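You operate a simulated robot arm through the tools that you are given. There is no shell and no other tool. Be economical: measure what you need, move in short steps, check, and stop when the job is done.

Carry out the task below with a simulated robot arm. There is one attempt and no reset: what you move stays moved.

## Task
Flush the blue spray pipe clear and clip it back.
Fine: use the flush socket; it goes back into its own socket; leave the other pipes and clips, and the brush door open.

It is judged by the outcome, as a careful person would: the job done as asked, and still so three seconds after it is handed in. It fails if anything else is knocked over, pushed out of place, dropped, spilled or broken.

## Robot
A 7-joint arm with a fingered hand on a trunk, on a base that drives. Base frame: it is fixed to the floor where the robot stands at the start and does not move with it; the origin is under the middle of the robot, x ahead of it, y to its left, z up; the surface under the hand at the start is at about z = 600. Units: mm, rad, N and s.
With the tool pointing down near the work surface it reaches from about 100 to 620 mm from the robot's upright axis, wherever it stands. Its first joint turns from -1.204 to 3.002 rad. Places, roughly: brush door [-200, 200, 1900]; inside of the flush socket [500, -800, 600]; orange clip [500, -100, 800]; teal clip [500, -600, 800]; white clip [500, -400, 800]. Payload 3.4 kg.
The tool frame sits at the grasp point between the pads (the TCP): z along the fingers, y along the line on which they close. The tips reach 25 mm beyond it. The gripper opens to 88 mm. The gripper's body begins 29 mm behind the TCP. The gripper is a hand of 4 fingers: y runs from the thumb to the fingers, the wrist lies at [-13, -97, -162] in the tool frame, and closing takes about 1.5 s.
Orientation is told as [roll, pitch, yaw] about the base's x, y, z axes, in that order, counted from this pose: with the fingers straight down and the wrist toward the robot, the tool's x, y and z point along [0, 1, 0], [1, 0, 0] and [0, 0, -1] of the base frame.

## Interface
- The arm moves only by the tool step_arm. Its argument "increments" is a list of rows, each a list of 6 numbers: the shift along the tool's x, y, z in mm, then the turn, a rotation vector about the tool's x, y, z in rad. In form: [[tx, ty, tz, wx, wy, wz], ...]. A call has 1 to 8 rows; each row shifts and turns the commanded pose from where the row before left it, along the tool's axes as they then stand. "fingers" is the opening, from 0 (shut) to 1 (fully open), set as the call begins (left out, the last holds). Rows are played at 5 a second. More than 50 mm and 0.15 rad between two rows, or a gripper value outside its range, and nothing of the call is played. Where a pose cannot be reached the arm comes as near as it can. A force on the tool above 40 N (or 10 N above the force at the start of the call, whichever is more), or a blocked arm, ends the call early, and 0.2 s more pass. Each finger travels about 108 mm/s and halts on what it meets, pressing with about 27 N; the grip force reading is that of the motor and also rises with nothing between the fingers. The clock runs only during rows and for 0.2 s after the last one: add rows that do not move to give the fingers time. The reply holds the time, the measured pose of the TCP, the force on the tool along the base axes, the opening and the grip force, in the units named above and with some noise, with the torque about the TCP (base axes, N m) and any sound that the robot's microphone picked up.
- Cameras (640 x 400 px; columns grow to the right, rows downward): "scene" is now at [130.2, -22.1, 1431.8]; the picture's right is [-0.28, -0.96, -0.00], its down [-0.66, 0.19, -0.72] and it looks along [0.69, -0.20, -0.69] (base axes); focal length 260 px, centre (320, 200). "wrist" rides on the gripper at [64, -83, -98] in the tool frame; the picture's right is [-0.62, 0.37, -0.69], its down [-0.71, -0.63, 0.30] and it looks along [-0.32, 0.68, 0.65] (tool axes); focal length 265 px, centre (320, 200). There is no depth. A picture from a camera that has moved, and an enlarged one, comes with that camera's place and axes in the base frame and with its lens.
- snapshot(camera): a new picture of that camera. The clock stands still meanwhile.
- raise_lower(by): slides the trunk up (or, below 0, down) by that many mm; the arm and the scene camera ride with it, the base frame stays. It gives what a move gives, with no picture.
- roll_base(legs): drives the robot by 1 to 6 legs, each [ahead, left, turn to the left] in mm, mm and rad, along the robot's own axes; the way and the turn of a leg run together, so that a leg with both is an arc; at most 1500 mm and 3.142 rad a leg. The arm and the cameras ride along, it lands a little off, and it stops where it bumps. It gives what a move gives.
- grasp_type(shape): the hand has 4 fingers and takes this shape, open, in about a second: jaw (thumb against the fingers, like two jaws); tri (thumb and two fingers); tip (a fingertip pinch); poke (one finger out to press); point (the index stretched); flat (the hand flat); cup (the hand cupped); fist (a fist). The gripper value then closes the fingers along that shape, each until it touches; the sizes above hold for jaw. It gives what a move gives, with no picture.
- turn_head(pan, tilt): turns the head with the scene camera to pan (to the left, within 1.501 rad either way) and tilt (down, from -0.506 to 1.204), counted from straight ahead of the robot. It gives what a move gives.
- zoom(camera, box): a new picture of the part [left, top, right, bottom] of that camera's present view, enlarged. The clock stands still meanwhile.
- finish_job(): hands the job in; it is judged then, once.

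Go step by step. Nothing tells you exact positions but the pictures and the camera data: compare them with the known pose of the tool, close in by small moves and look again before you grip or let go. The budget is 120 turns and 98 pictures, counting those below and the enlarged ones. Unless the task says otherwise, let go and move clear before handing in, and close with one line.

The tools are called by a JSON object that holds its "method" and its "body". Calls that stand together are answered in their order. step_arm: Moves the arm, as the interface text tells. Its arguments: {"type":"object","properties":{"increments":{"type":"array","items":{"type":"array","items":{"type":"number"}}},"fingers":{"type":"number"}},"required":["increments"]} The other tools are called the same way: raise_lower (by) slides the trunk up or down; grasp_type (shape) gives the hand a shape; roll_base (legs) drives the base; turn_head (pan, tilt) turns the head that bears the scene camera; snapshot (camera) takes a picture; zoom (camera, box) takes an enlarged picture of a part of a camera's view; finish_job () hands the job in.

At the start:

```text
time_s: 0.0
position: [476.4, -273.7, 1204.9]
ee_rot: [0.0, 0.0, -0.001]
contact_force: [0.0, 0.2, -0.6]
moment: [0.01, 0.02, 0.03]
finger_gap: 87.6
gripper_force: 0.1
shape: jaw
trunk travel left (down, up): [-750.0, 90.0]
robot x, y, heading: [0.9, 3.9, -0.005]
head pan, tilt: [-0.283, 0.763]
```

scene: 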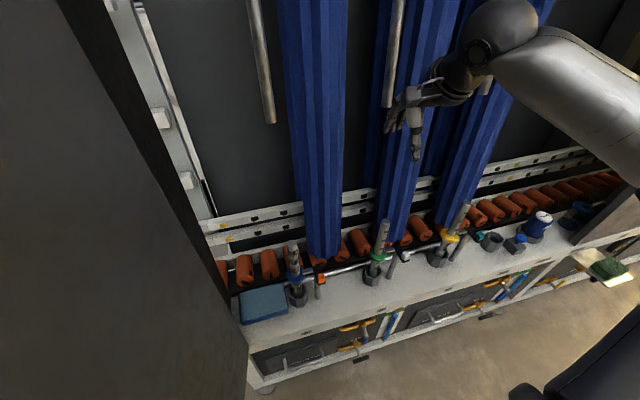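
wrist: 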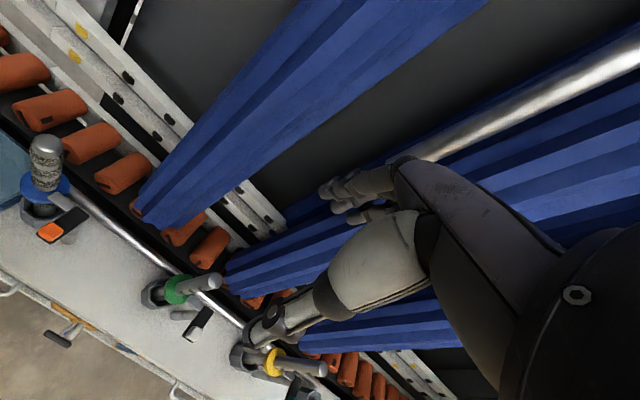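

I see three upright pipes along a bench (blue at left, green in the middle, yellow to the right), with clips beside them and a flush socket further right. I'll zoom in to understand them.

{"method": "zoom", "body": {"camera": "scene", "box": [220, 200, 420, 325]}}

{"method": "zoom", "body": {"camera": "scene", "box": [400, 180, 600, 305]}}

```text
3.20 times, centred on (320, 262) of scene
camera zoom: at [130.2, -22.1, 1431.8], right [-0.28, -0.96, 0.0], down [-0.66, 0.19, -0.72], along [0.69, -0.2, -0.69], focal length 831 px, centre (320, 0)
```

zoom: 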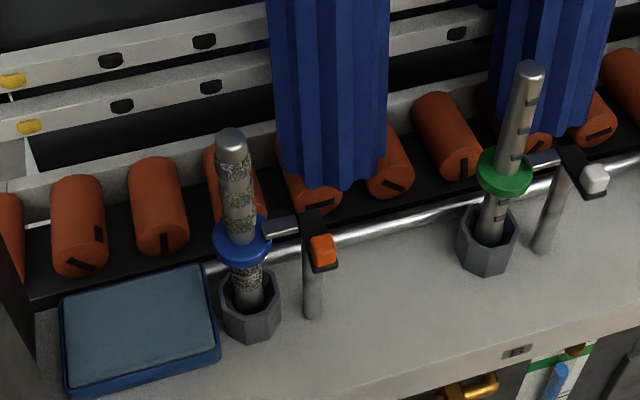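

```text
3.20 times, centred on (500, 242) of scene
camera zoom: at [130.2, -22.1, 1431.8], right [-0.28, -0.96, 0.0], down [-0.66, 0.19, -0.72], along [0.69, -0.2, -0.69], focal length 831 px, centre (-256, 64)
```

zoom: 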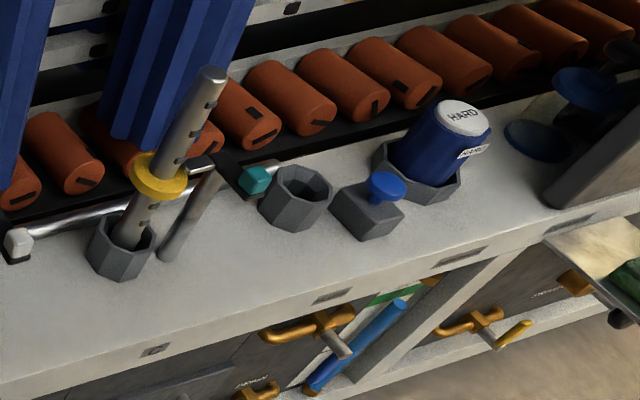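

{"method": "zoom", "body": {"camera": "scene", "box": [275, 235, 339, 315]}}

{"method": "zoom", "body": {"camera": "wrist", "box": [0, 120, 128, 250]}}

{"method": "zoom", "body": {"camera": "scene", "box": [460, 210, 556, 270]}}

```text
5.00 times, centred on (307, 275) of scene
camera zoom: at [130.2, -22.1, 1431.8], right [-0.28, -0.96, 0.0], down [-0.66, 0.19, -0.72], along [0.69, -0.2, -0.69], focal length 1299 px, centre (385, -175)
```

zoom: 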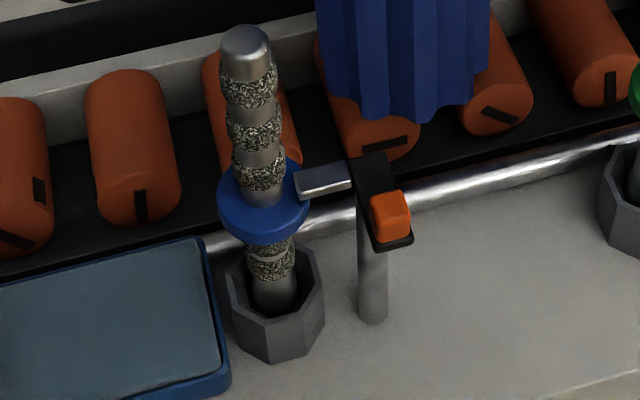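

```text
3.08 times, centred on (64, 185) of wrist
camera zoom: at [392.7, -209.2, 1302.8], right [0.37, -0.62, 0.69], down [-0.63, -0.71, -0.3], along [0.68, -0.33, -0.65], focal length 817 px, centre (1108, 246)
```

zoom: 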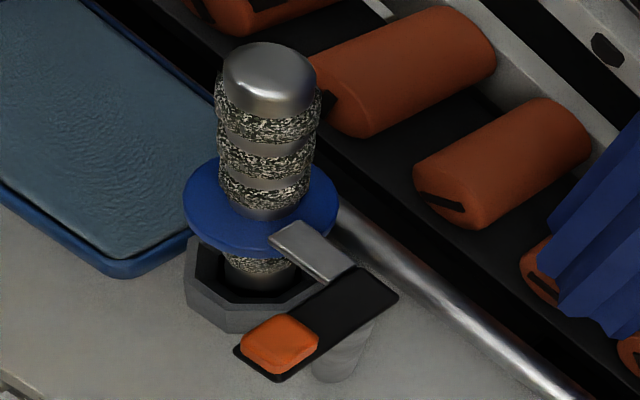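

```text
6.67 times, centred on (508, 240) of scene
camera zoom: at [130.2, -22.1, 1431.8], right [-0.28, -0.96, 0.0], down [-0.66, 0.19, -0.72], along [0.69, -0.2, -0.69], focal length 1732 px, centre (-933, -67)
```

zoom: 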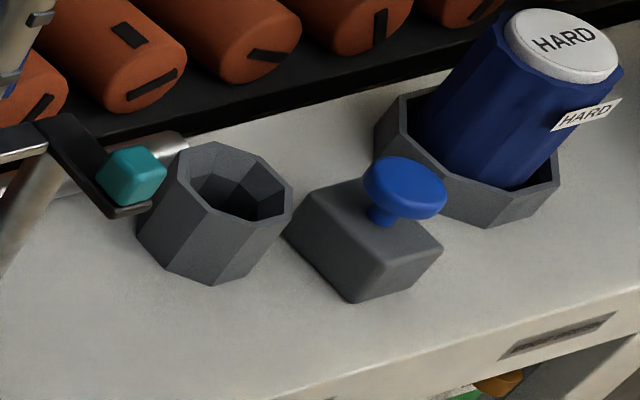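

{"method": "turn_head", "body": {"pan": -1.3, "tilt": 0.9}}

{"method": "snapshot", "body": {"camera": "scene"}}

{"method": "turn_head", "body": {"pan": 0.0, "tilt": 1.2}}

{"method": "snapshot", "body": {"camera": "scene"}}

```text
time_s: 1.3
position: [476.0, -274.5, 1204.8]
ee_rot: [0.001, 0.0, -0.003]
contact_force: [0.2, 0.2, -0.7]
moment: [-0.02, -0.04, 0.02]
finger_gap: 87.3
gripper_force: 0.1
shape: jaw
trunk travel left (down, up): [-750.0, 90.0]
robot x, y, heading: [-1.3, 0.6, 0.001]
head pan, tilt: [-1.3, 0.901]
```

```text
90 pictures are left
camera scene: at [71.4, -71.8, 1421.0], right [-0.96, -0.27, 0.0], down [-0.21, 0.76, -0.62], along [0.17, -0.6, -0.78], focal length 260 px, centre (320, 200)
```

scene: 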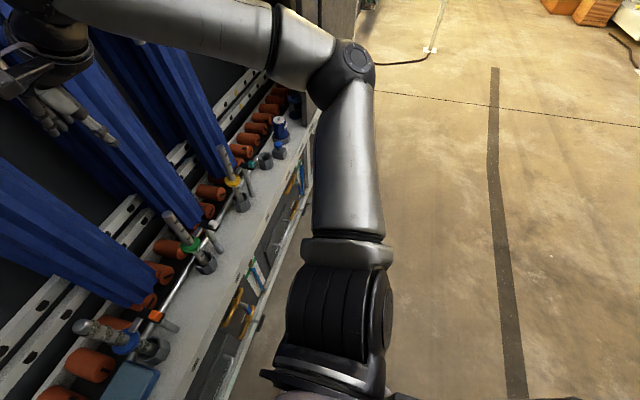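

```text
time_s: 2.8
position: [475.1, -275.0, 1205.0]
ee_rot: [0.0, 0.001, 0.0]
contact_force: [-0.3, 0.6, -0.6]
moment: [0.0, -0.02, -0.02]
finger_gap: 87.5
gripper_force: 0.1
shape: jaw
trunk travel left (down, up): [-750.0, 90.0]
robot x, y, heading: [-1.2, -0.4, -0.0]
head pan, tilt: [0.0, 1.201]
```

```text
89 pictures are left
camera scene: at [107.1, 0.9, 1401.1], right [0.0, -1.0, 0.0], down [-0.93, 0.0, -0.36], along [0.36, 0.0, -0.93], focal length 260 px, centre (320, 200)
```

scene: 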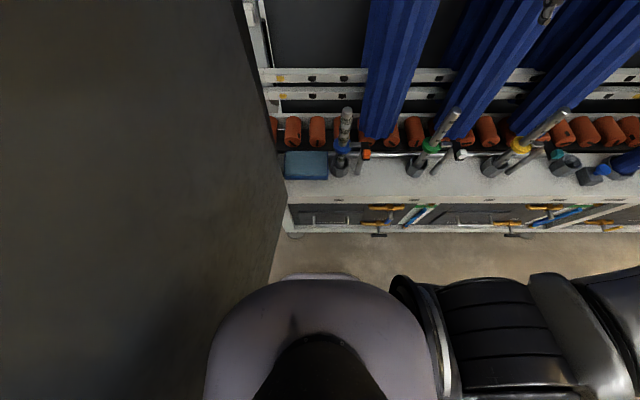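

The floor to the right is clear. I put the blue pipe at about (530, -65), top at z≈897, and its orange clip tab at about (481, -127, 775). I'll close the hand, go above the tab and lower the trunk for a closer view.

{"method": "step_arm", "body": {"increments": [[40, 0, 0, 0, 0, 0], [40, 0, 0, 0, 0, 0], [40, 0, 0, 0, 0, 0], [28, 0, 0, 0, 0, 0], [0, 0, 0, 0, 0, 0], [0, 0, 0, 0, 0, 0]], "fingers": 0}}

{"method": "raise_lower", "body": {"by": -300}}

{"method": "turn_head", "body": {"pan": -0.2, "tilt": 0.7}}

{"method": "snapshot", "body": {"camera": "scene"}}

{"method": "snapshot", "body": {"camera": "wrist"}}

```text
time_s: 4.2
position: [475.7, -124.6, 1205.0]
ee_rot: [0.001, 0.002, -0.002]
contact_force: [0.2, -0.2, -0.2]
moment: [-0.01, 0.01, 0.05]
finger_gap: 0.0
gripper_force: 27.3
shape: jaw
trunk travel left (down, up): [-750.0, 90.0]
robot x, y, heading: [-0.7, 0.6, 0.001]
head pan, tilt: [0.0, 1.201]
```

```text
time_s: 7.2
position: [476.8, -126.3, 906.3]
ee_rot: [-0.001, 0.0, 0.001]
contact_force: [0.0, -0.4, -0.8]
moment: [-0.05, -0.02, 0.02]
finger_gap: 0.0
gripper_force: 26.7
shape: jaw
trunk travel left (down, up): [-450.0, 390.0]
robot x, y, heading: [-1.0, -0.8, 0.0]
head pan, tilt: [0.0, 1.201]
```

```text
time_s: 8.1
position: [475.9, -125.2, 905.2]
ee_rot: [-0.001, 0.002, -0.001]
contact_force: [0.6, -0.5, 0.3]
moment: [0.0, 0.01, 0.02]
finger_gap: 0.2
gripper_force: 26.9
shape: jaw
trunk travel left (down, up): [-450.0, 390.0]
robot x, y, heading: [-2.2, -2.3, -0.002]
head pan, tilt: [-0.201, 0.7]
```

```text
88 pictures are left
camera scene: at [134.3, -15.9, 1137.0], right [-0.2, -0.98, 0.0], down [-0.63, 0.13, -0.76], along [0.75, -0.15, -0.64], focal length 260 px, centre (320, 200)
```

scene: 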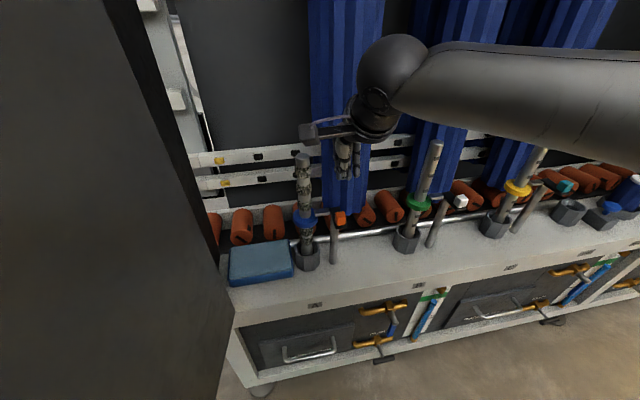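

```text
87 pictures are left
camera wrist: at [393.2, -61.6, 1003.4], right [0.37, -0.62, 0.69], down [-0.63, -0.71, -0.3], along [0.68, -0.33, -0.65], focal length 265 px, centre (320, 200)
```

wrist: 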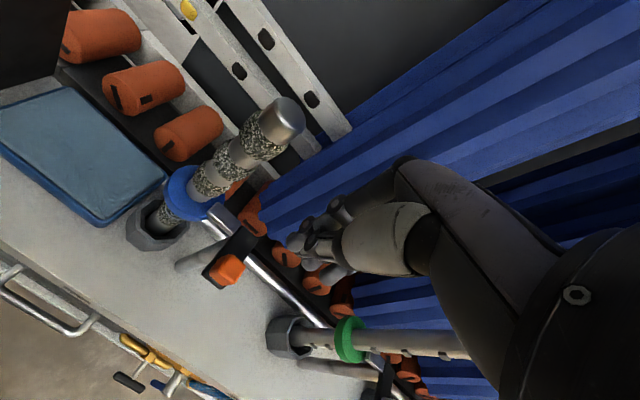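

{"method": "zoom", "body": {"camera": "scene", "box": [280, 130, 376, 280]}}

{"method": "zoom", "body": {"camera": "wrist", "box": [120, 80, 360, 300]}}

```text
2.67 times, centred on (328, 205) of scene
camera zoom: at [134.3, -15.9, 1137.0], right [-0.2, -0.98, 0.0], down [-0.63, 0.13, -0.76], along [0.75, -0.15, -0.64], focal length 693 px, centre (299, 187)
```

zoom: 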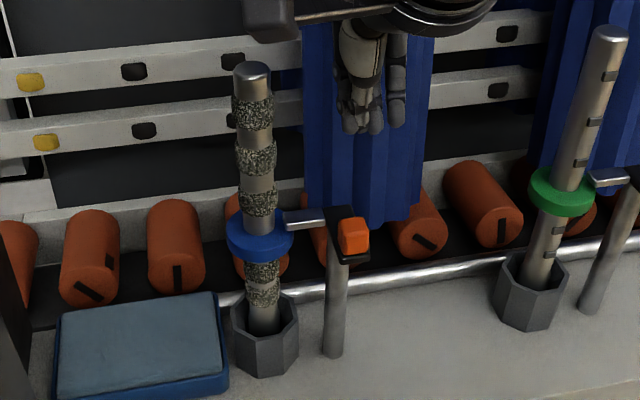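

```text
1.82 times, centred on (240, 190) of wrist
camera zoom: at [393.2, -61.6, 1003.4], right [0.37, -0.62, 0.69], down [-0.63, -0.71, -0.3], along [0.68, -0.33, -0.65], focal length 483 px, centre (466, 218)
```

zoom: 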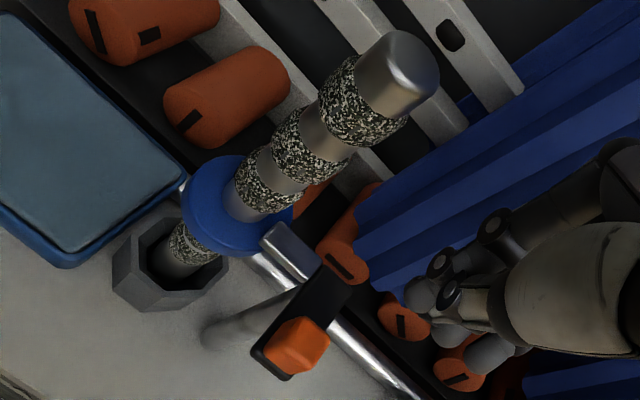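

{"method": "step_arm", "body": {"increments": [[1, -3, 25, 0, 0, 0], [1, -2, 20, 0, 0, 0], [0, 0, 0, 0, 0, 0]]}}

{"method": "zoom", "body": {"camera": "scene", "box": [280, 130, 376, 280]}}

{"method": "zoom", "body": {"camera": "wrist", "box": [120, 80, 360, 300]}}

```text
time_s: 8.9
position: [470.7, -123.8, 860.8]
ee_rot: [0.0, 0.0, 0.001]
contact_force: [-0.4, 0.4, -0.2]
moment: [-0.02, 0.0, 0.04]
finger_gap: 0.2
gripper_force: 26.3
shape: jaw
trunk travel left (down, up): [-450.0, 390.0]
robot x, y, heading: [-2.1, -2.7, -0.002]
head pan, tilt: [-0.201, 0.7]
```

```text
2.67 times, centred on (328, 205) of scene
camera zoom: at [134.3, -15.9, 1137.1], right [-0.2, -0.98, 0.0], down [-0.63, 0.13, -0.76], along [0.75, -0.15, -0.64], focal length 693 px, centre (299, 187)
```

zoom: 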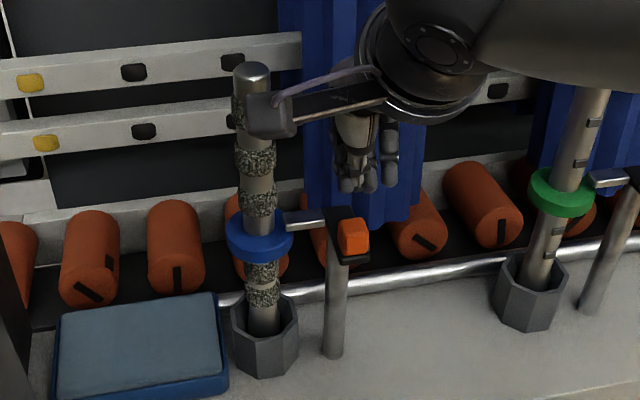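

```text
1.82 times, centred on (240, 190) of wrist
camera zoom: at [388.7, -60.0, 958.5], right [0.37, -0.62, 0.69], down [-0.63, -0.71, -0.3], along [0.68, -0.32, -0.65], focal length 483 px, centre (466, 218)
```

zoom: 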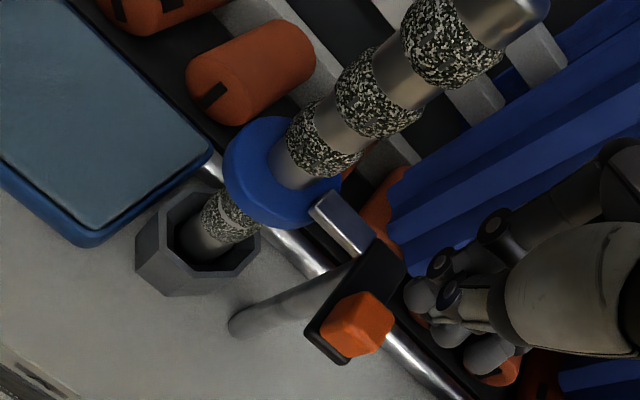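

{"method": "step_arm", "body": {"increments": [[0, 3, 18, 0, 0, 0], [0, 0, 6, 0, 0, 0], [0, 0, 4, 0, 0, 0], [0, 0, 4, 0, 0, 0], [0, 0, 3, 0, 0, 0], [0, 0, 0, 0, 0, 0]]}}

{"method": "zoom", "body": {"camera": "scene", "box": [280, 130, 376, 280]}}

{"method": "zoom", "body": {"camera": "wrist", "box": [120, 80, 360, 300]}}

```text
time_s: 10.3
position: [474.8, -122.4, 825.4]
ee_rot: [0.001, 0.0, -0.003]
contact_force: [0.0, 0.1, 0.2]
moment: [-0.02, -0.02, 0.02]
finger_gap: 0.0
gripper_force: 27.2
shape: jaw
trunk travel left (down, up): [-450.0, 390.0]
robot x, y, heading: [-2.7, -3.1, -0.002]
head pan, tilt: [-0.201, 0.7]
```

```text
2.67 times, centred on (328, 205) of scene
camera zoom: at [134.4, -15.9, 1137.1], right [-0.2, -0.98, 0.0], down [-0.63, 0.13, -0.76], along [0.75, -0.15, -0.64], focal length 693 px, centre (299, 187)
```

zoom: 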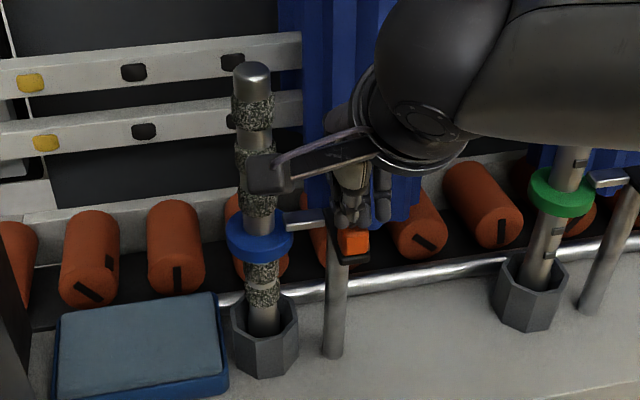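

```text
1.82 times, centred on (240, 190) of wrist
camera zoom: at [391.7, -59.3, 923.6], right [0.37, -0.62, 0.69], down [-0.63, -0.71, -0.3], along [0.68, -0.32, -0.65], focal length 483 px, centre (466, 218)
```

zoom: 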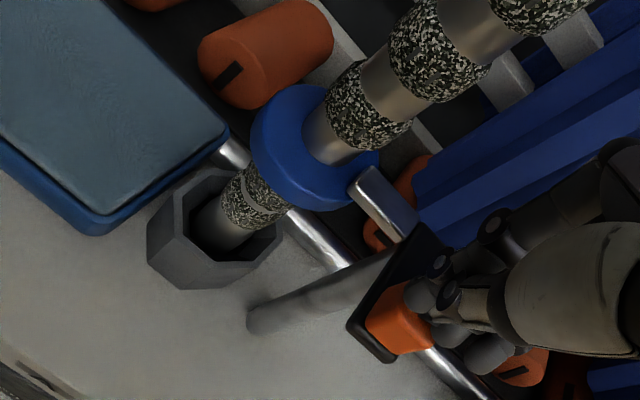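

{"method": "step_arm", "body": {"increments": [[1, -1, 4, 0, 0, 0], [0, 0, 4, 0, 0, 0], [0, 0, 4, 0, 0, 0], [0, 0, 4, 0, 0, 0], [0, 0, 0, 0, 0, 0]]}}

{"method": "zoom", "body": {"camera": "wrist", "box": [120, 80, 360, 300]}}

```text
time_s: 11.1
position: [475.2, -122.0, 822.0]
ee_rot: [0.002, -0.022, 0.0]
contact_force: [-0.3, -1.1, 12.4]
moment: [-0.05, 0.07, -0.02]
finger_gap: 0.1
gripper_force: 26.9
shape: jaw
trunk travel left (down, up): [-450.0, 390.0]
robot x, y, heading: [3.0, 0.4, 0.001]
head pan, tilt: [-0.201, 0.7]
stopped in row 4: the force on the tool passed its limit at 44 N (the readings are from after the stop); the commanded pose is now the measured one
```

```text
1.82 times, centred on (240, 190) of wrist
camera zoom: at [390.2, -58.3, 918.3], right [0.35, -0.62, 0.7], down [-0.62, -0.71, -0.32], along [0.7, -0.32, -0.64], focal length 483 px, centre (466, 218)
```

zoom: 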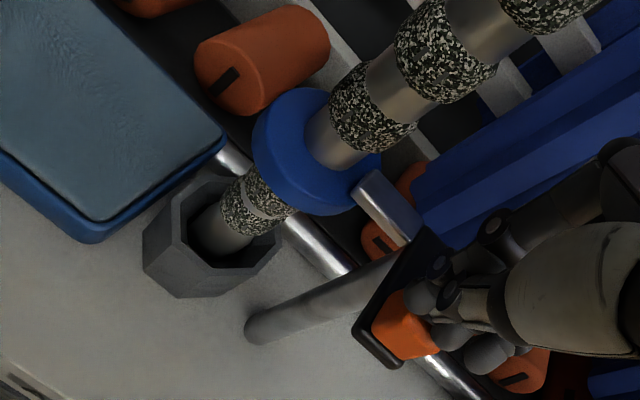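

{"method": "step_arm", "body": {"increments": [[0, 0, -20, 0, 0, 0], [0, 0, -20, 0, 0, 0], [0, 0, -20, 0, 0, 0], [0, 0, 0, 0, 0, 0]]}}

{"method": "zoom", "body": {"camera": "scene", "box": [310, 195, 358, 225]}}

{"method": "zoom", "body": {"camera": "wrist", "box": [180, 200, 300, 290]}}

{"method": "zoom", "body": {"camera": "scene", "box": [400, 170, 480, 240]}}

```text
time_s: 12.1
position: [475.6, -121.8, 879.8]
ee_rot: [0.003, -0.017, 0.0]
contact_force: [-0.7, -0.1, -0.8]
moment: [-0.02, -0.01, -0.01]
finger_gap: 0.1
gripper_force: 27.3
shape: jaw
trunk travel left (down, up): [-450.0, 390.0]
robot x, y, heading: [1.1, -0.6, -0.0]
head pan, tilt: [-0.201, 0.7]
```

```text
13.33 times, centred on (334, 210) of scene
camera zoom: at [134.5, -16.1, 1137.1], right [-0.2, -0.98, 0.0], down [-0.63, 0.13, -0.76], along [0.75, -0.15, -0.64], focal length 3463 px, centre (133, 67)
```

zoom: 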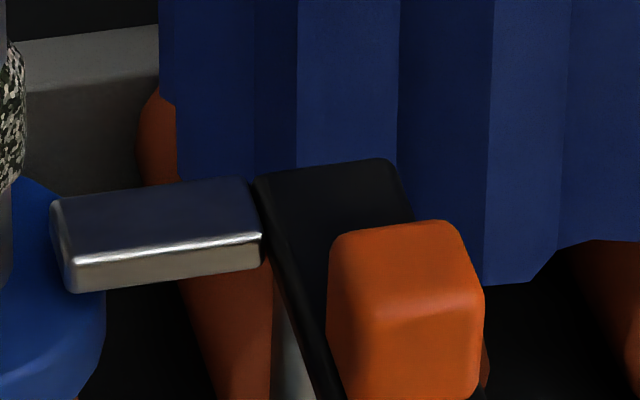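

```text
4.44 times, centred on (240, 245) of wrist
camera zoom: at [391.2, -58.6, 976.3], right [0.36, -0.62, 0.7], down [-0.63, -0.71, -0.32], along [0.69, -0.32, -0.64], focal length 1180 px, centre (676, 0)
```

zoom: 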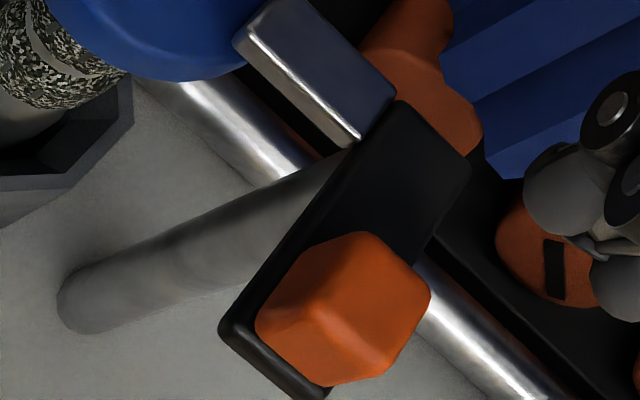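

```text
5.71 times, centred on (440, 205) of scene
camera zoom: at [134.5, -16.1, 1137.1], right [-0.2, -0.98, 0.0], down [-0.63, 0.13, -0.76], along [0.75, -0.15, -0.64], focal length 1484 px, centre (-366, 171)
```

zoom: 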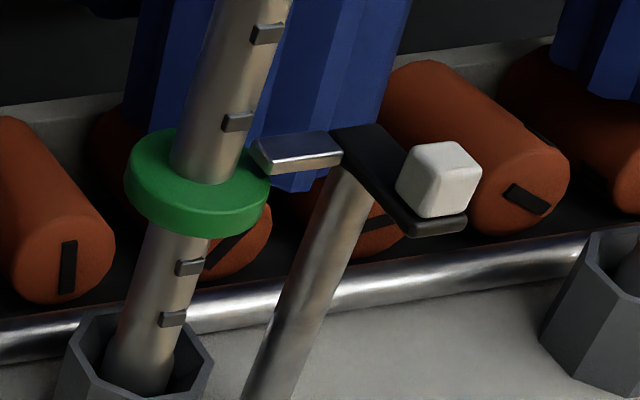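

The clip is an L-shaped swing lever on its post: an orange knob on one arm and a metal tongue lying over the blue collar. Pressing down doesn't move it, so I'll tilt the fingers forward and push the knob sideways away from the pipe.

{"method": "step_arm", "body": {"increments": [[0, -15, -10, -0.13, 0, 0], [0, 0, 0, -0.13, 0, 0], [0, 0, 0, -0.13, 0, 0], [0, 0, 0, -0.13, 0, 0], [0, 0, 0, -0.13, 0, 0], [0, 0, 0, -0.13, 0, 0], [0, 0, 0, 0, 0, 0]]}}

{"method": "snapshot", "body": {"camera": "scene"}}

{"method": "snapshot", "body": {"camera": "wrist"}}

```text
time_s: 13.7
position: [458.4, -122.6, 888.5]
ee_rot: [0.006, -0.799, -0.003]
contact_force: [0.5, -0.8, -0.1]
moment: [0.04, 0.01, 0.01]
finger_gap: 0.1
gripper_force: 27.0
shape: jaw
trunk travel left (down, up): [-450.0, 390.0]
robot x, y, heading: [0.8, -2.5, 0.002]
head pan, tilt: [-0.201, 0.7]
```

```text
76 pictures are left
camera scene: at [134.4, -16.0, 1137.1], right [-0.2, -0.98, 0.0], down [-0.63, 0.13, -0.76], along [0.75, -0.15, -0.64], focal length 260 px, centre (320, 200)
```

scene: 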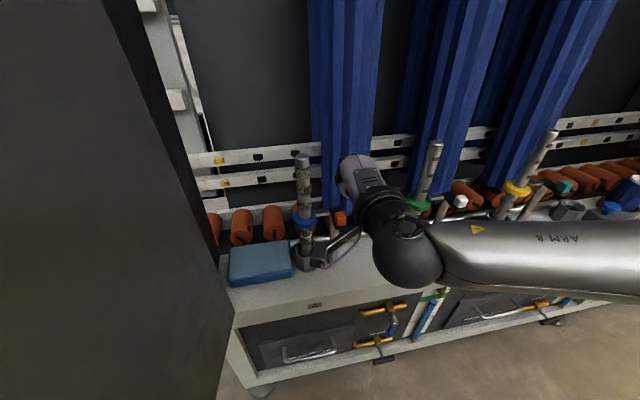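

```text
75 pictures are left
camera wrist: at [331.6, -58.5, 897.7], right [-0.24, -0.62, 0.75], down [-0.22, -0.71, -0.67], along [0.95, -0.32, 0.03], focal length 265 px, centre (320, 200)
```

wrist: 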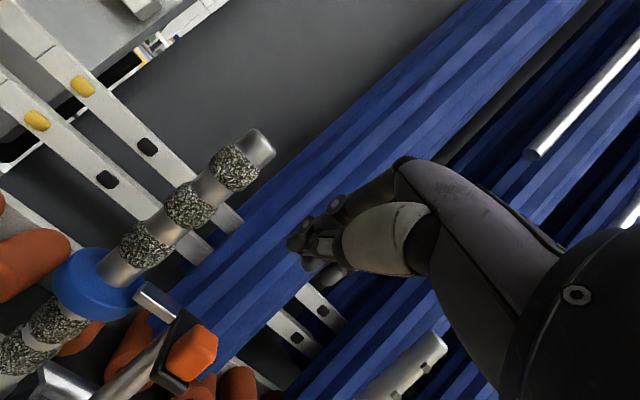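

{"method": "step_arm", "body": {"increments": [[38, 0, 0, 0, 0, 0], [0, -33, 30, 0, 0, 0], [0, -32, 30, 0, 0, 0], [0, 0, 0, 0, 0, 0]]}}

{"method": "snapshot", "body": {"camera": "wrist"}}

{"method": "zoom", "body": {"camera": "scene", "box": [280, 130, 440, 280]}}

```text
time_s: 14.7
position: [475.3, -79.7, 804.5]
ee_rot: [0.004, -0.797, -0.003]
contact_force: [0.0, 0.3, -0.8]
moment: [-0.05, 0.01, 0.03]
finger_gap: 0.0
gripper_force: 26.6
shape: jaw
out of reach, approached as far as the arm can: row 2, 3
trunk travel left (down, up): [-450.0, 390.0]
robot x, y, heading: [2.7, -0.7, 0.001]
head pan, tilt: [-0.201, 0.7]
```

```text
74 pictures are left
camera wrist: at [346.7, -15.5, 813.3], right [-0.24, -0.62, 0.75], down [-0.22, -0.71, -0.67], along [0.95, -0.33, 0.03], focal length 265 px, centre (320, 200)
```

wrist: 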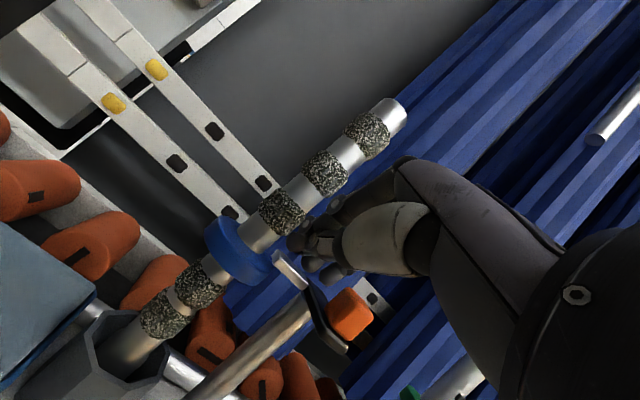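

```text
2.67 times, centred on (360, 205) of scene
camera zoom: at [134.5, -15.9, 1137.1], right [-0.2, -0.98, 0.0], down [-0.63, 0.13, -0.76], along [0.75, -0.15, -0.64], focal length 693 px, centre (213, 187)
```

zoom: 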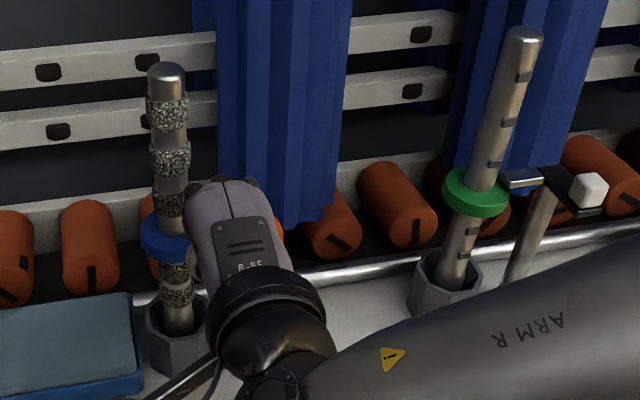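

{"method": "step_arm", "body": {"increments": [[0, 0, 0, 0.14, 0, 0], [0, 0, 0, 0.14, 0, 0], [0, 0, 0, 0, 0, 0]]}}

```text
time_s: 15.5
position: [474.3, -79.5, 804.4]
ee_rot: [0.003, -0.514, -0.001]
contact_force: [0.4, 0.4, -0.4]
moment: [-0.01, -0.02, -0.02]
finger_gap: 0.2
gripper_force: 26.9
shape: jaw
trunk travel left (down, up): [-450.0, 390.0]
robot x, y, heading: [0.6, -3.0, 0.003]
head pan, tilt: [-0.201, 0.7]
```

{"method": "step_arm", "body": {"increments": [[0, -11, 3, 0, 0, 0], [-10, 0, 0, 0, 0, 0], [-6, 0, 0, 0, 0, 0], [-6, 0, 0, 0, 0, 0], [-5, 0, 0, 0, 0, 0], [-5, 0, 0, 0, 0, 0], [0, 0, 0, 0, 0, 0]]}}

{"method": "snapshot", "body": {"camera": "wrist"}}

```text
time_s: 17.1
position: [465.2, -111.2, 796.5]
ee_rot: [0.003, -0.515, -0.002]
contact_force: [-0.7, 0.1, -0.2]
moment: [-0.01, 0.0, -0.01]
finger_gap: 0.1
gripper_force: 27.1
shape: jaw
trunk travel left (down, up): [-450.0, 390.0]
robot x, y, heading: [2.1, -0.4, 0.001]
head pan, tilt: [-0.201, 0.7]
```

```text
72 pictures are left
camera wrist: at [345.7, -47.0, 840.6], right [-0.02, -0.62, 0.78], down [-0.4, -0.71, -0.58], along [0.92, -0.32, -0.23], focal length 265 px, centre (320, 200)
```

wrist: 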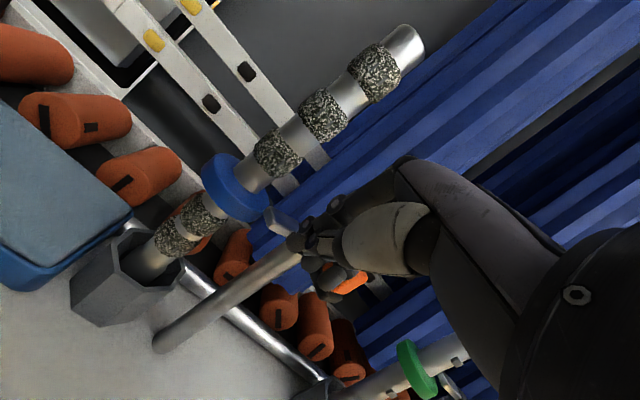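

{"method": "zoom", "body": {"camera": "scene", "box": [280, 130, 440, 280]}}

{"method": "zoom", "body": {"camera": "wrist", "box": [200, 140, 420, 320]}}

```text
2.67 times, centred on (360, 205) of scene
camera zoom: at [134.4, -16.0, 1137.1], right [-0.2, -0.98, 0.0], down [-0.63, 0.13, -0.76], along [0.75, -0.15, -0.64], focal length 693 px, centre (213, 187)
```

zoom: 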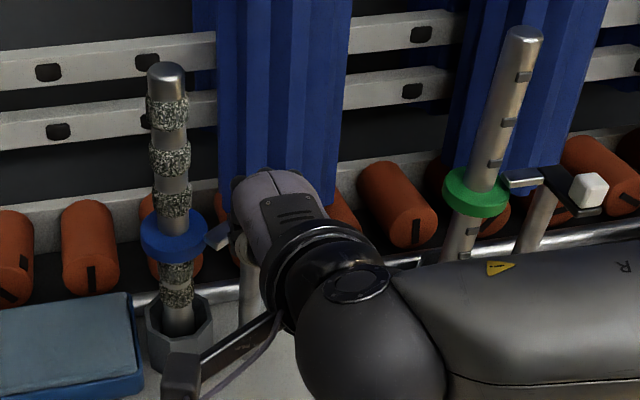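

```text
2.22 times, centred on (310, 230) of wrist
camera zoom: at [345.7, -47.0, 840.6], right [-0.02, -0.62, 0.78], down [-0.4, -0.71, -0.58], along [0.92, -0.32, -0.23], focal length 590 px, centre (342, 133)
```

zoom: 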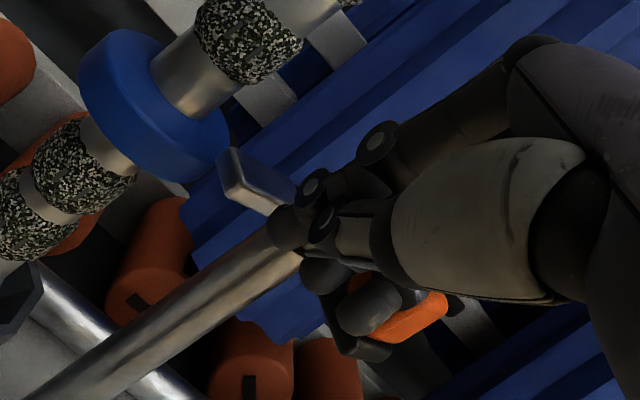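

{"method": "step_arm", "body": {"increments": [[-6, 2, 1, 0, 0, 0], [-6, 2, 1, 0, 0, 0], [-6, 3, 2, 0, 0, 0], [-6, 3, 2, 0, 0, 0], [0, 0, 0, 0, 0, 0]]}}

{"method": "zoom", "body": {"camera": "wrist", "box": [140, 120, 420, 320]}}

{"method": "zoom", "body": {"camera": "scene", "box": [280, 130, 440, 280]}}

```text
time_s: 18.3
position: [476.4, -131.2, 798.3]
ee_rot: [-0.001, -0.521, 0.004]
contact_force: [-12.9, 22.0, 4.9]
moment: [-0.1, -0.01, -0.06]
finger_gap: 0.0
gripper_force: 26.9
shape: jaw
trunk travel left (down, up): [-450.0, 390.0]
robot x, y, heading: [-0.6, -3.3, 0.0]
head pan, tilt: [-0.201, 0.7]
```

```text
2.00 times, centred on (280, 220) of wrist
camera zoom: at [354.5, -67.3, 841.6], right [-0.02, -0.62, 0.78], down [-0.39, -0.72, -0.58], along [0.92, -0.32, -0.23], focal length 531 px, centre (400, 160)
```

zoom: 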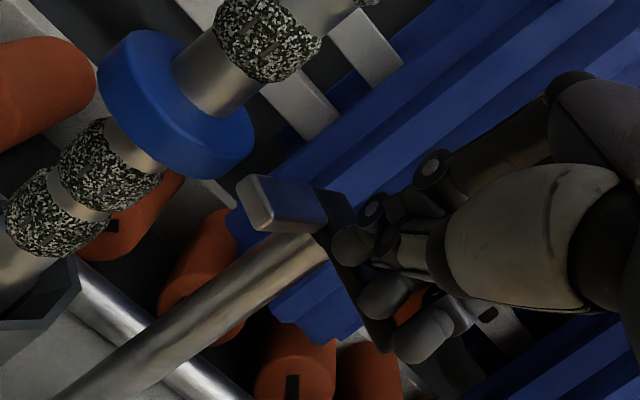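

```text
2.67 times, centred on (360, 205) of scene
camera zoom: at [131.4, -11.6, 1137.6], right [-0.2, -0.98, 0.0], down [-0.63, 0.13, -0.77], along [0.75, -0.15, -0.64], focal length 693 px, centre (213, 187)
```

zoom: 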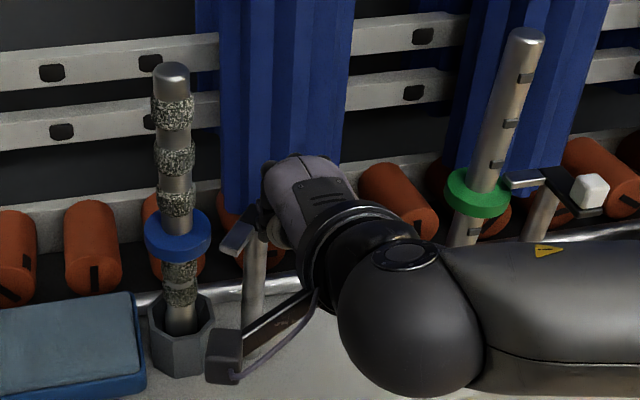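

{"method": "step_arm", "body": {"increments": [[6, 0, 0, 0, 0, 0], [8, -5, -15, 0, 0, 0], [0, 0, -35, 0, 0, 0], [0, 0, -40, 0, 0, 0], [0, 0, 0, 0, 0, 0]]}}

{"method": "zoom", "body": {"camera": "scene", "box": [280, 130, 440, 280]}}

{"method": "snapshot", "body": {"camera": "wrist"}}

```text
time_s: 19.5
position: [428.9, -120.6, 871.3]
ee_rot: [0.005, -0.516, 0.001]
contact_force: [-0.7, 0.1, -0.2]
moment: [0.0, 0.01, 0.03]
finger_gap: 0.0
gripper_force: 27.0
shape: jaw
trunk travel left (down, up): [-450.0, 390.0]
robot x, y, heading: [-3.0, -0.3, 0.002]
head pan, tilt: [-0.201, 0.7]
```

```text
2.67 times, centred on (360, 205) of scene
camera zoom: at [134.5, -16.0, 1137.1], right [-0.2, -0.98, 0.0], down [-0.63, 0.13, -0.76], along [0.75, -0.15, -0.64], focal length 693 px, centre (213, 187)
```

zoom: 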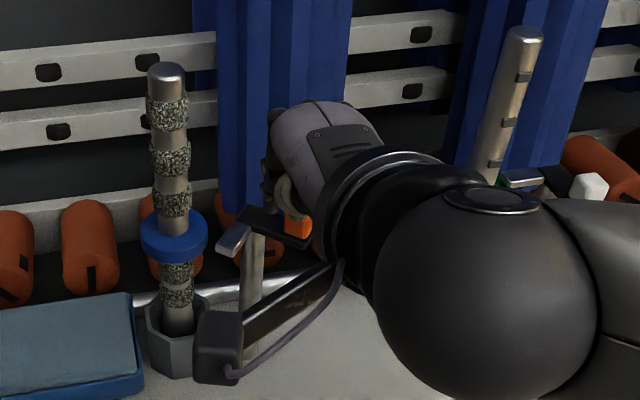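

```text
66 pictures are left
camera wrist: at [307.6, -57.2, 915.5], right [-0.02, -0.62, 0.78], down [-0.4, -0.71, -0.58], along [0.92, -0.32, -0.23], focal length 265 px, centre (320, 200)
```

wrist: 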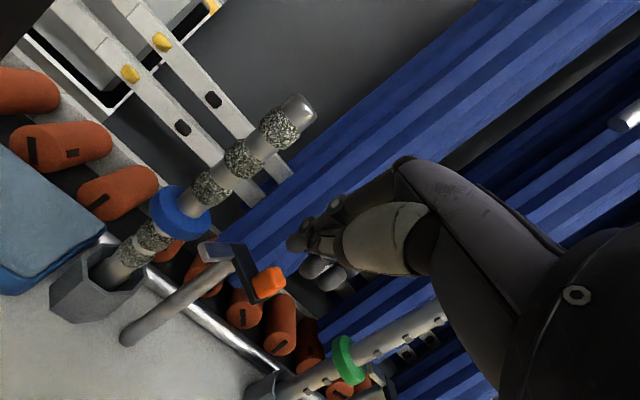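

The clip tongue has swung clear of the blue collar and stays open. Now I'll straighten the hand, open it and go above the pipe top.

{"method": "step_arm", "body": {"increments": [[0, 0, -40, 0.129, 0, 0], [0, 0, -40, 0.129, 0, 0], [0, 0, -20, 0.129, 0, 0], [0, 0, 0, 0.129, 0, 0], [0, 0, 0, 0, 0, 0]], "fingers": 1}}

```text
time_s: 20.7
position: [389.3, -121.4, 961.8]
ee_rot: [0.001, 0.002, 0.001]
contact_force: [0.3, 0.3, 0.7]
moment: [-0.01, -0.03, -0.02]
finger_gap: 87.8
gripper_force: 0.0
shape: jaw
trunk travel left (down, up): [-450.0, 390.0]
robot x, y, heading: [-0.9, 2.0, -0.003]
head pan, tilt: [-0.201, 0.7]
```

{"method": "step_arm", "body": {"increments": [[19, 36, 0, 0, 0, 0], [19, 36, 0, 0, 0, 0], [18, 36, 0, 0, 0, 0], [0, 36, 0, 0, 0, 0], [0, 0, 0, 0, 0, 0]]}}

{"method": "snapshot", "body": {"camera": "scene"}}

{"method": "snapshot", "body": {"camera": "wrist"}}

```text
time_s: 21.9
position: [533.1, -66.0, 964.0]
ee_rot: [0.004, -0.002, 0.001]
contact_force: [-0.2, 0.6, 0.3]
moment: [0.04, -0.02, 0.02]
finger_gap: 87.9
gripper_force: 0.1
shape: jaw
trunk travel left (down, up): [-450.0, 390.0]
robot x, y, heading: [1.3, -1.7, 0.002]
head pan, tilt: [-0.201, 0.7]
```

```text
65 pictures are left
camera scene: at [134.3, -16.1, 1137.1], right [-0.2, -0.98, 0.0], down [-0.63, 0.13, -0.77], along [0.75, -0.15, -0.64], focal length 260 px, centre (320, 200)
```

scene: 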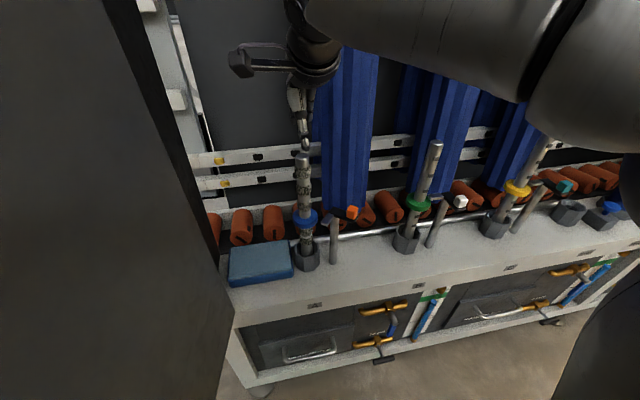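

```text
64 pictures are left
camera wrist: at [448.8, -2.3, 1061.8], right [0.37, -0.62, 0.69], down [-0.63, -0.71, -0.31], along [0.68, -0.32, -0.65], focal length 265 px, centre (320, 200)
```

wrist: 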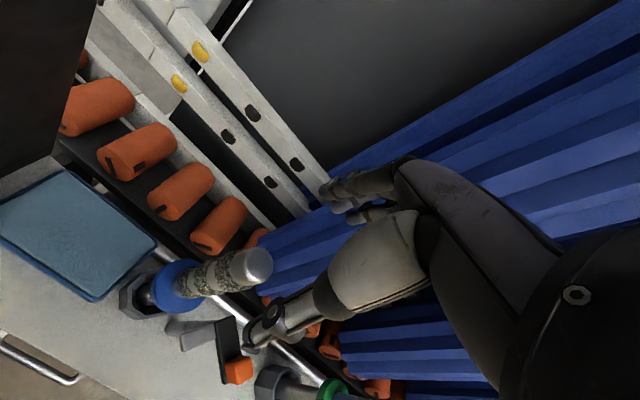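

{"method": "step_arm", "body": {"increments": [[0, -3, 25, 0, 0, 0], [0, 0, 25, 0, 0, 0], [0, 0, 20, 0, 0, 0], [0, 0, 13, 0, 0, 0], [0, 0, 0, 0, 0, 0]]}}

{"method": "zoom", "body": {"camera": "scene", "box": [260, 80, 380, 230]}}

{"method": "zoom", "body": {"camera": "wrist", "box": [200, 120, 440, 330]}}

```text
time_s: 23.1
position: [529.8, -64.7, 880.0]
ee_rot: [0.003, 0.0, 0.001]
contact_force: [-1.0, 0.0, 0.1]
moment: [0.02, -0.01, 0.01]
finger_gap: 87.7
gripper_force: 0.0
shape: jaw
trunk travel left (down, up): [-450.0, 390.0]
robot x, y, heading: [-3.1, -2.9, 0.002]
head pan, tilt: [-0.201, 0.7]
```

```text
2.67 times, centred on (320, 155) of scene
camera zoom: at [134.5, -16.0, 1137.1], right [-0.2, -0.98, 0.0], down [-0.63, 0.13, -0.76], along [0.75, -0.15, -0.64], focal length 693 px, centre (320, 320)
```

zoom: 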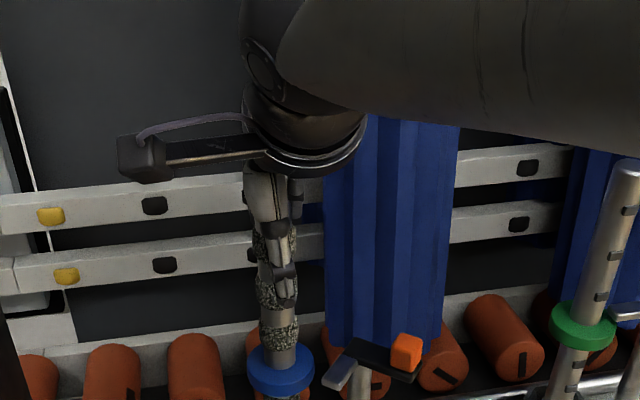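

```text
1.90 times, centred on (320, 225) of wrist
camera zoom: at [446.9, -1.8, 978.0], right [0.37, -0.62, 0.69], down [-0.63, -0.71, -0.31], along [0.68, -0.32, -0.65], focal length 506 px, centre (320, 152)
```

zoom: 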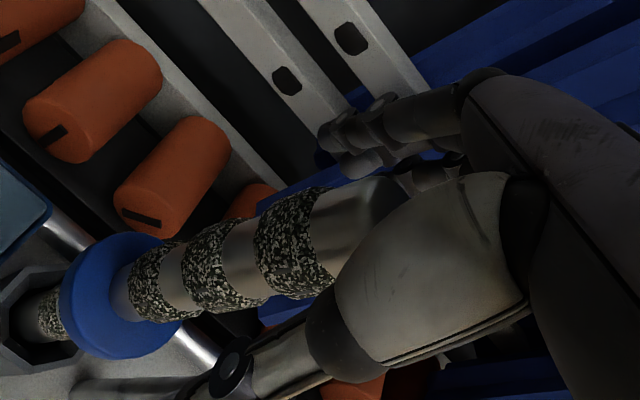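

{"method": "step_arm", "body": {"increments": [[-1.5, 0, 0, 0, 0, 0], [0, 0, 0, 0, 0, 0], [0, 0, 0, 0, 0, 0], [0, 0, 0, 0, 0, 0], [0, 0, 0, 0, 0, 0], [0, 0, 0, 0, 0, 0], [0, 0, 0, 0, 0, 0]], "fingers": 0}}

{"method": "zoom", "body": {"camera": "wrist", "box": [200, 120, 440, 330]}}

```text
time_s: 24.7
position: [530.2, -66.8, 880.2]
ee_rot: [0.003, 0.0, 0.002]
contact_force: [-0.2, 0.2, -0.6]
moment: [-0.01, -0.04, 0.01]
finger_gap: 16.8
gripper_force: 27.3
shape: jaw
trunk travel left (down, up): [-450.0, 390.0]
robot x, y, heading: [0.1, 1.3, -0.004]
head pan, tilt: [-0.201, 0.7]
```

```text
1.90 times, centred on (320, 225) of wrist
camera zoom: at [447.1, -3.3, 978.3], right [0.37, -0.62, 0.69], down [-0.63, -0.71, -0.31], along [0.68, -0.32, -0.65], focal length 506 px, centre (320, 152)
```

zoom: 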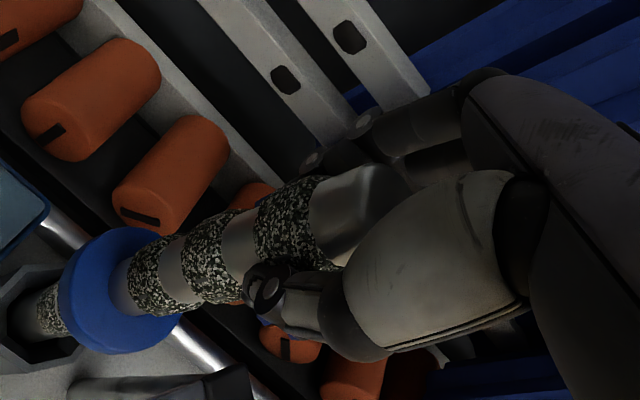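

{"method": "step_arm", "body": {"increments": [[0, 0, -8, 0, 0, 0], [0, 0, -8, 0, 0, 0], [0, 0, -8, 0, 0, 0], [0, 0, 0, 0, 0, 0]]}}

{"method": "snapshot", "body": {"camera": "scene"}}

{"method": "snapshot", "body": {"camera": "wrist"}}

```text
time_s: 25.7
position: [531.6, -67.3, 904.7]
ee_rot: [0.002, 0.001, 0.0]
contact_force: [-0.7, -0.5, -3.3]
moment: [0.0, 0.02, 0.01]
finger_gap: 16.7
gripper_force: 27.0
shape: jaw
trunk travel left (down, up): [-450.0, 390.0]
robot x, y, heading: [0.2, -1.7, 0.001]
head pan, tilt: [-0.201, 0.7]
```

```text
60 pictures are left
camera scene: at [134.8, -16.0, 1137.1], right [-0.2, -0.98, 0.0], down [-0.63, 0.13, -0.76], along [0.75, -0.15, -0.64], focal length 260 px, centre (320, 200)
```

scene: 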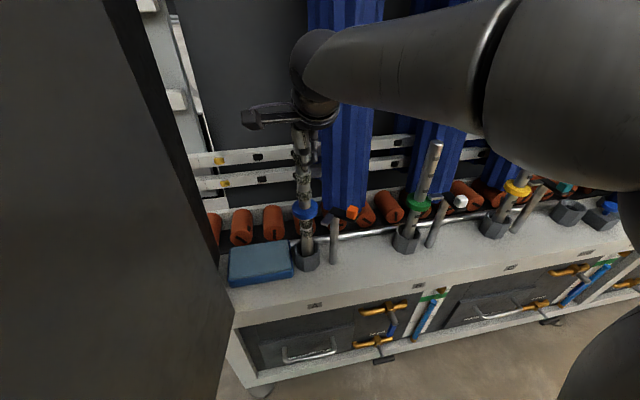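

```text
59 pictures are left
camera wrist: at [447.5, -3.7, 1002.5], right [0.37, -0.62, 0.69], down [-0.63, -0.71, -0.31], along [0.68, -0.32, -0.65], focal length 265 px, centre (320, 200)
```

wrist: 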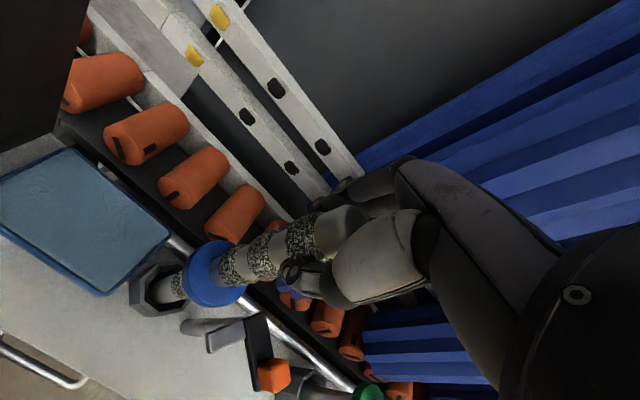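

{"method": "step_arm", "body": {"increments": [[0, 0, -30, 0, 0, 0], [0, 0, -30, 0, 0, 0], [0, 0, -30, 0, 0, 0], [0, -35, 0, 0, 0, 0], [0, -35, 0, 0, 0, 0], [0, -35, 0, 0, 0, 0], [0, -30, 0, 0, 0, 0], [0, 0, 0, 0, 0, 0]]}}

{"method": "turn_head", "body": {"pan": -0.9, "tilt": 0.6}}

{"method": "snapshot", "body": {"camera": "scene"}}

```text
time_s: 27.5
position: [395.2, -66.8, 993.8]
ee_rot: [0.001, -0.002, -0.003]
contact_force: [-0.4, -0.1, -1.9]
moment: [0.0, -0.07, -0.02]
finger_gap: 16.8
gripper_force: 27.1
shape: jaw
trunk travel left (down, up): [-450.0, 390.0]
robot x, y, heading: [1.9, -2.5, 0.0]
head pan, tilt: [-0.201, 0.7]
```

```text
time_s: 28.6
position: [396.1, -66.0, 993.9]
ee_rot: [0.003, 0.001, -0.001]
contact_force: [-1.0, -0.4, -2.4]
moment: [0.02, -0.03, -0.03]
finger_gap: 16.5
gripper_force: 26.8
shape: jaw
trunk travel left (down, up): [-450.0, 390.0]
robot x, y, heading: [1.0, 2.1, -0.002]
head pan, tilt: [-0.901, 0.6]
```

```text
58 pictures are left
camera scene: at [106.4, -68.3, 1145.7], right [-0.78, -0.62, 0.0], down [-0.35, 0.44, -0.82], along [0.51, -0.65, -0.57], focal length 260 px, centre (320, 200)
```

scene: 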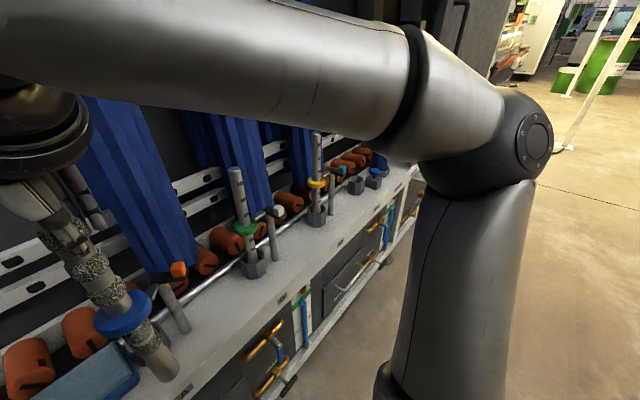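

{"method": "roll_base", "body": {"legs": [[0, -300, 0], [0, -350, 0]]}}

{"method": "turn_head", "body": {"pan": -0.4, "tilt": 0.75}}

{"method": "snapshot", "body": {"camera": "scene"}}

{"method": "snapshot", "body": {"camera": "wrist"}}

```text
time_s: 32.5
position: [395.2, -718.8, 994.1]
ee_rot: [0.004, 0.001, -0.001]
contact_force: [1.0, -0.4, -2.1]
moment: [-0.03, 0.01, 0.01]
finger_gap: 17.0
gripper_force: 26.5
shape: jaw
trunk travel left (down, up): [-450.0, 390.0]
robot x, y, heading: [0.8, -653.2, -0.001]
head pan, tilt: [-0.901, 0.6]
```

```text
time_s: 33.4
position: [394.9, -718.0, 995.4]
ee_rot: [0.0, -0.001, -0.001]
contact_force: [0.8, 0.1, -2.5]
moment: [-0.01, -0.03, -0.03]
finger_gap: 16.7
gripper_force: 27.0
shape: jaw
trunk travel left (down, up): [-450.0, 390.0]
robot x, y, heading: [-1.4, -647.4, 0.001]
head pan, tilt: [-0.4, 0.75]
```

```text
57 pictures are left
camera scene: at [128.0, -683.7, 1132.8], right [-0.39, -0.92, 0.0], down [-0.63, 0.27, -0.73], along [0.67, -0.29, -0.68], focal length 260 px, centre (320, 200)
```

scene: 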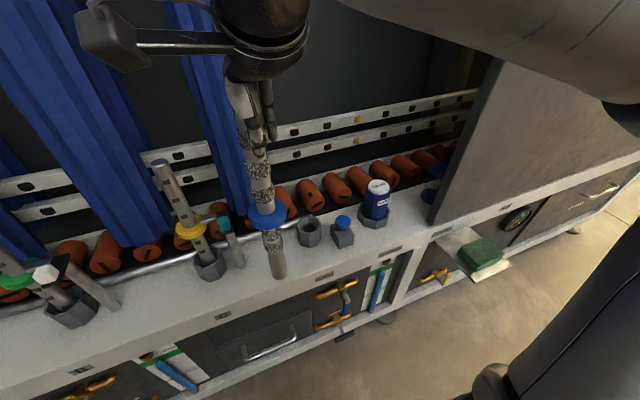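

```text
56 pictures are left
camera wrist: at [311.9, -654.7, 1092.5], right [0.37, -0.62, 0.69], down [-0.63, -0.71, -0.31], along [0.68, -0.32, -0.65], focal length 265 px, centre (320, 200)
```

wrist: 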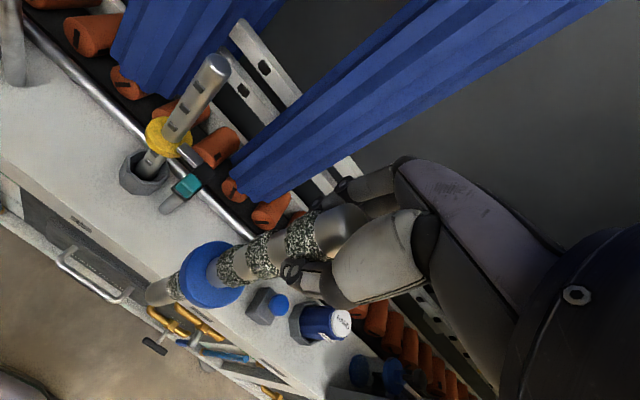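

{"method": "zoom", "body": {"camera": "scene", "box": [220, 160, 400, 290]}}

```text
3.08 times, centred on (310, 225) of scene
camera zoom: at [128.0, -683.7, 1132.8], right [-0.39, -0.92, 0.0], down [-0.63, 0.27, -0.73], along [0.67, -0.29, -0.68], focal length 799 px, centre (351, 123)
```

zoom: 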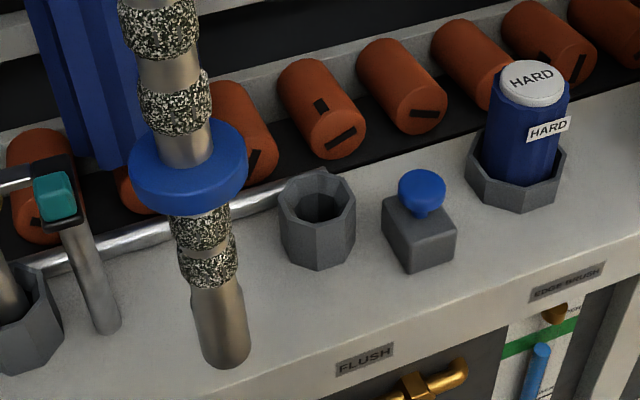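

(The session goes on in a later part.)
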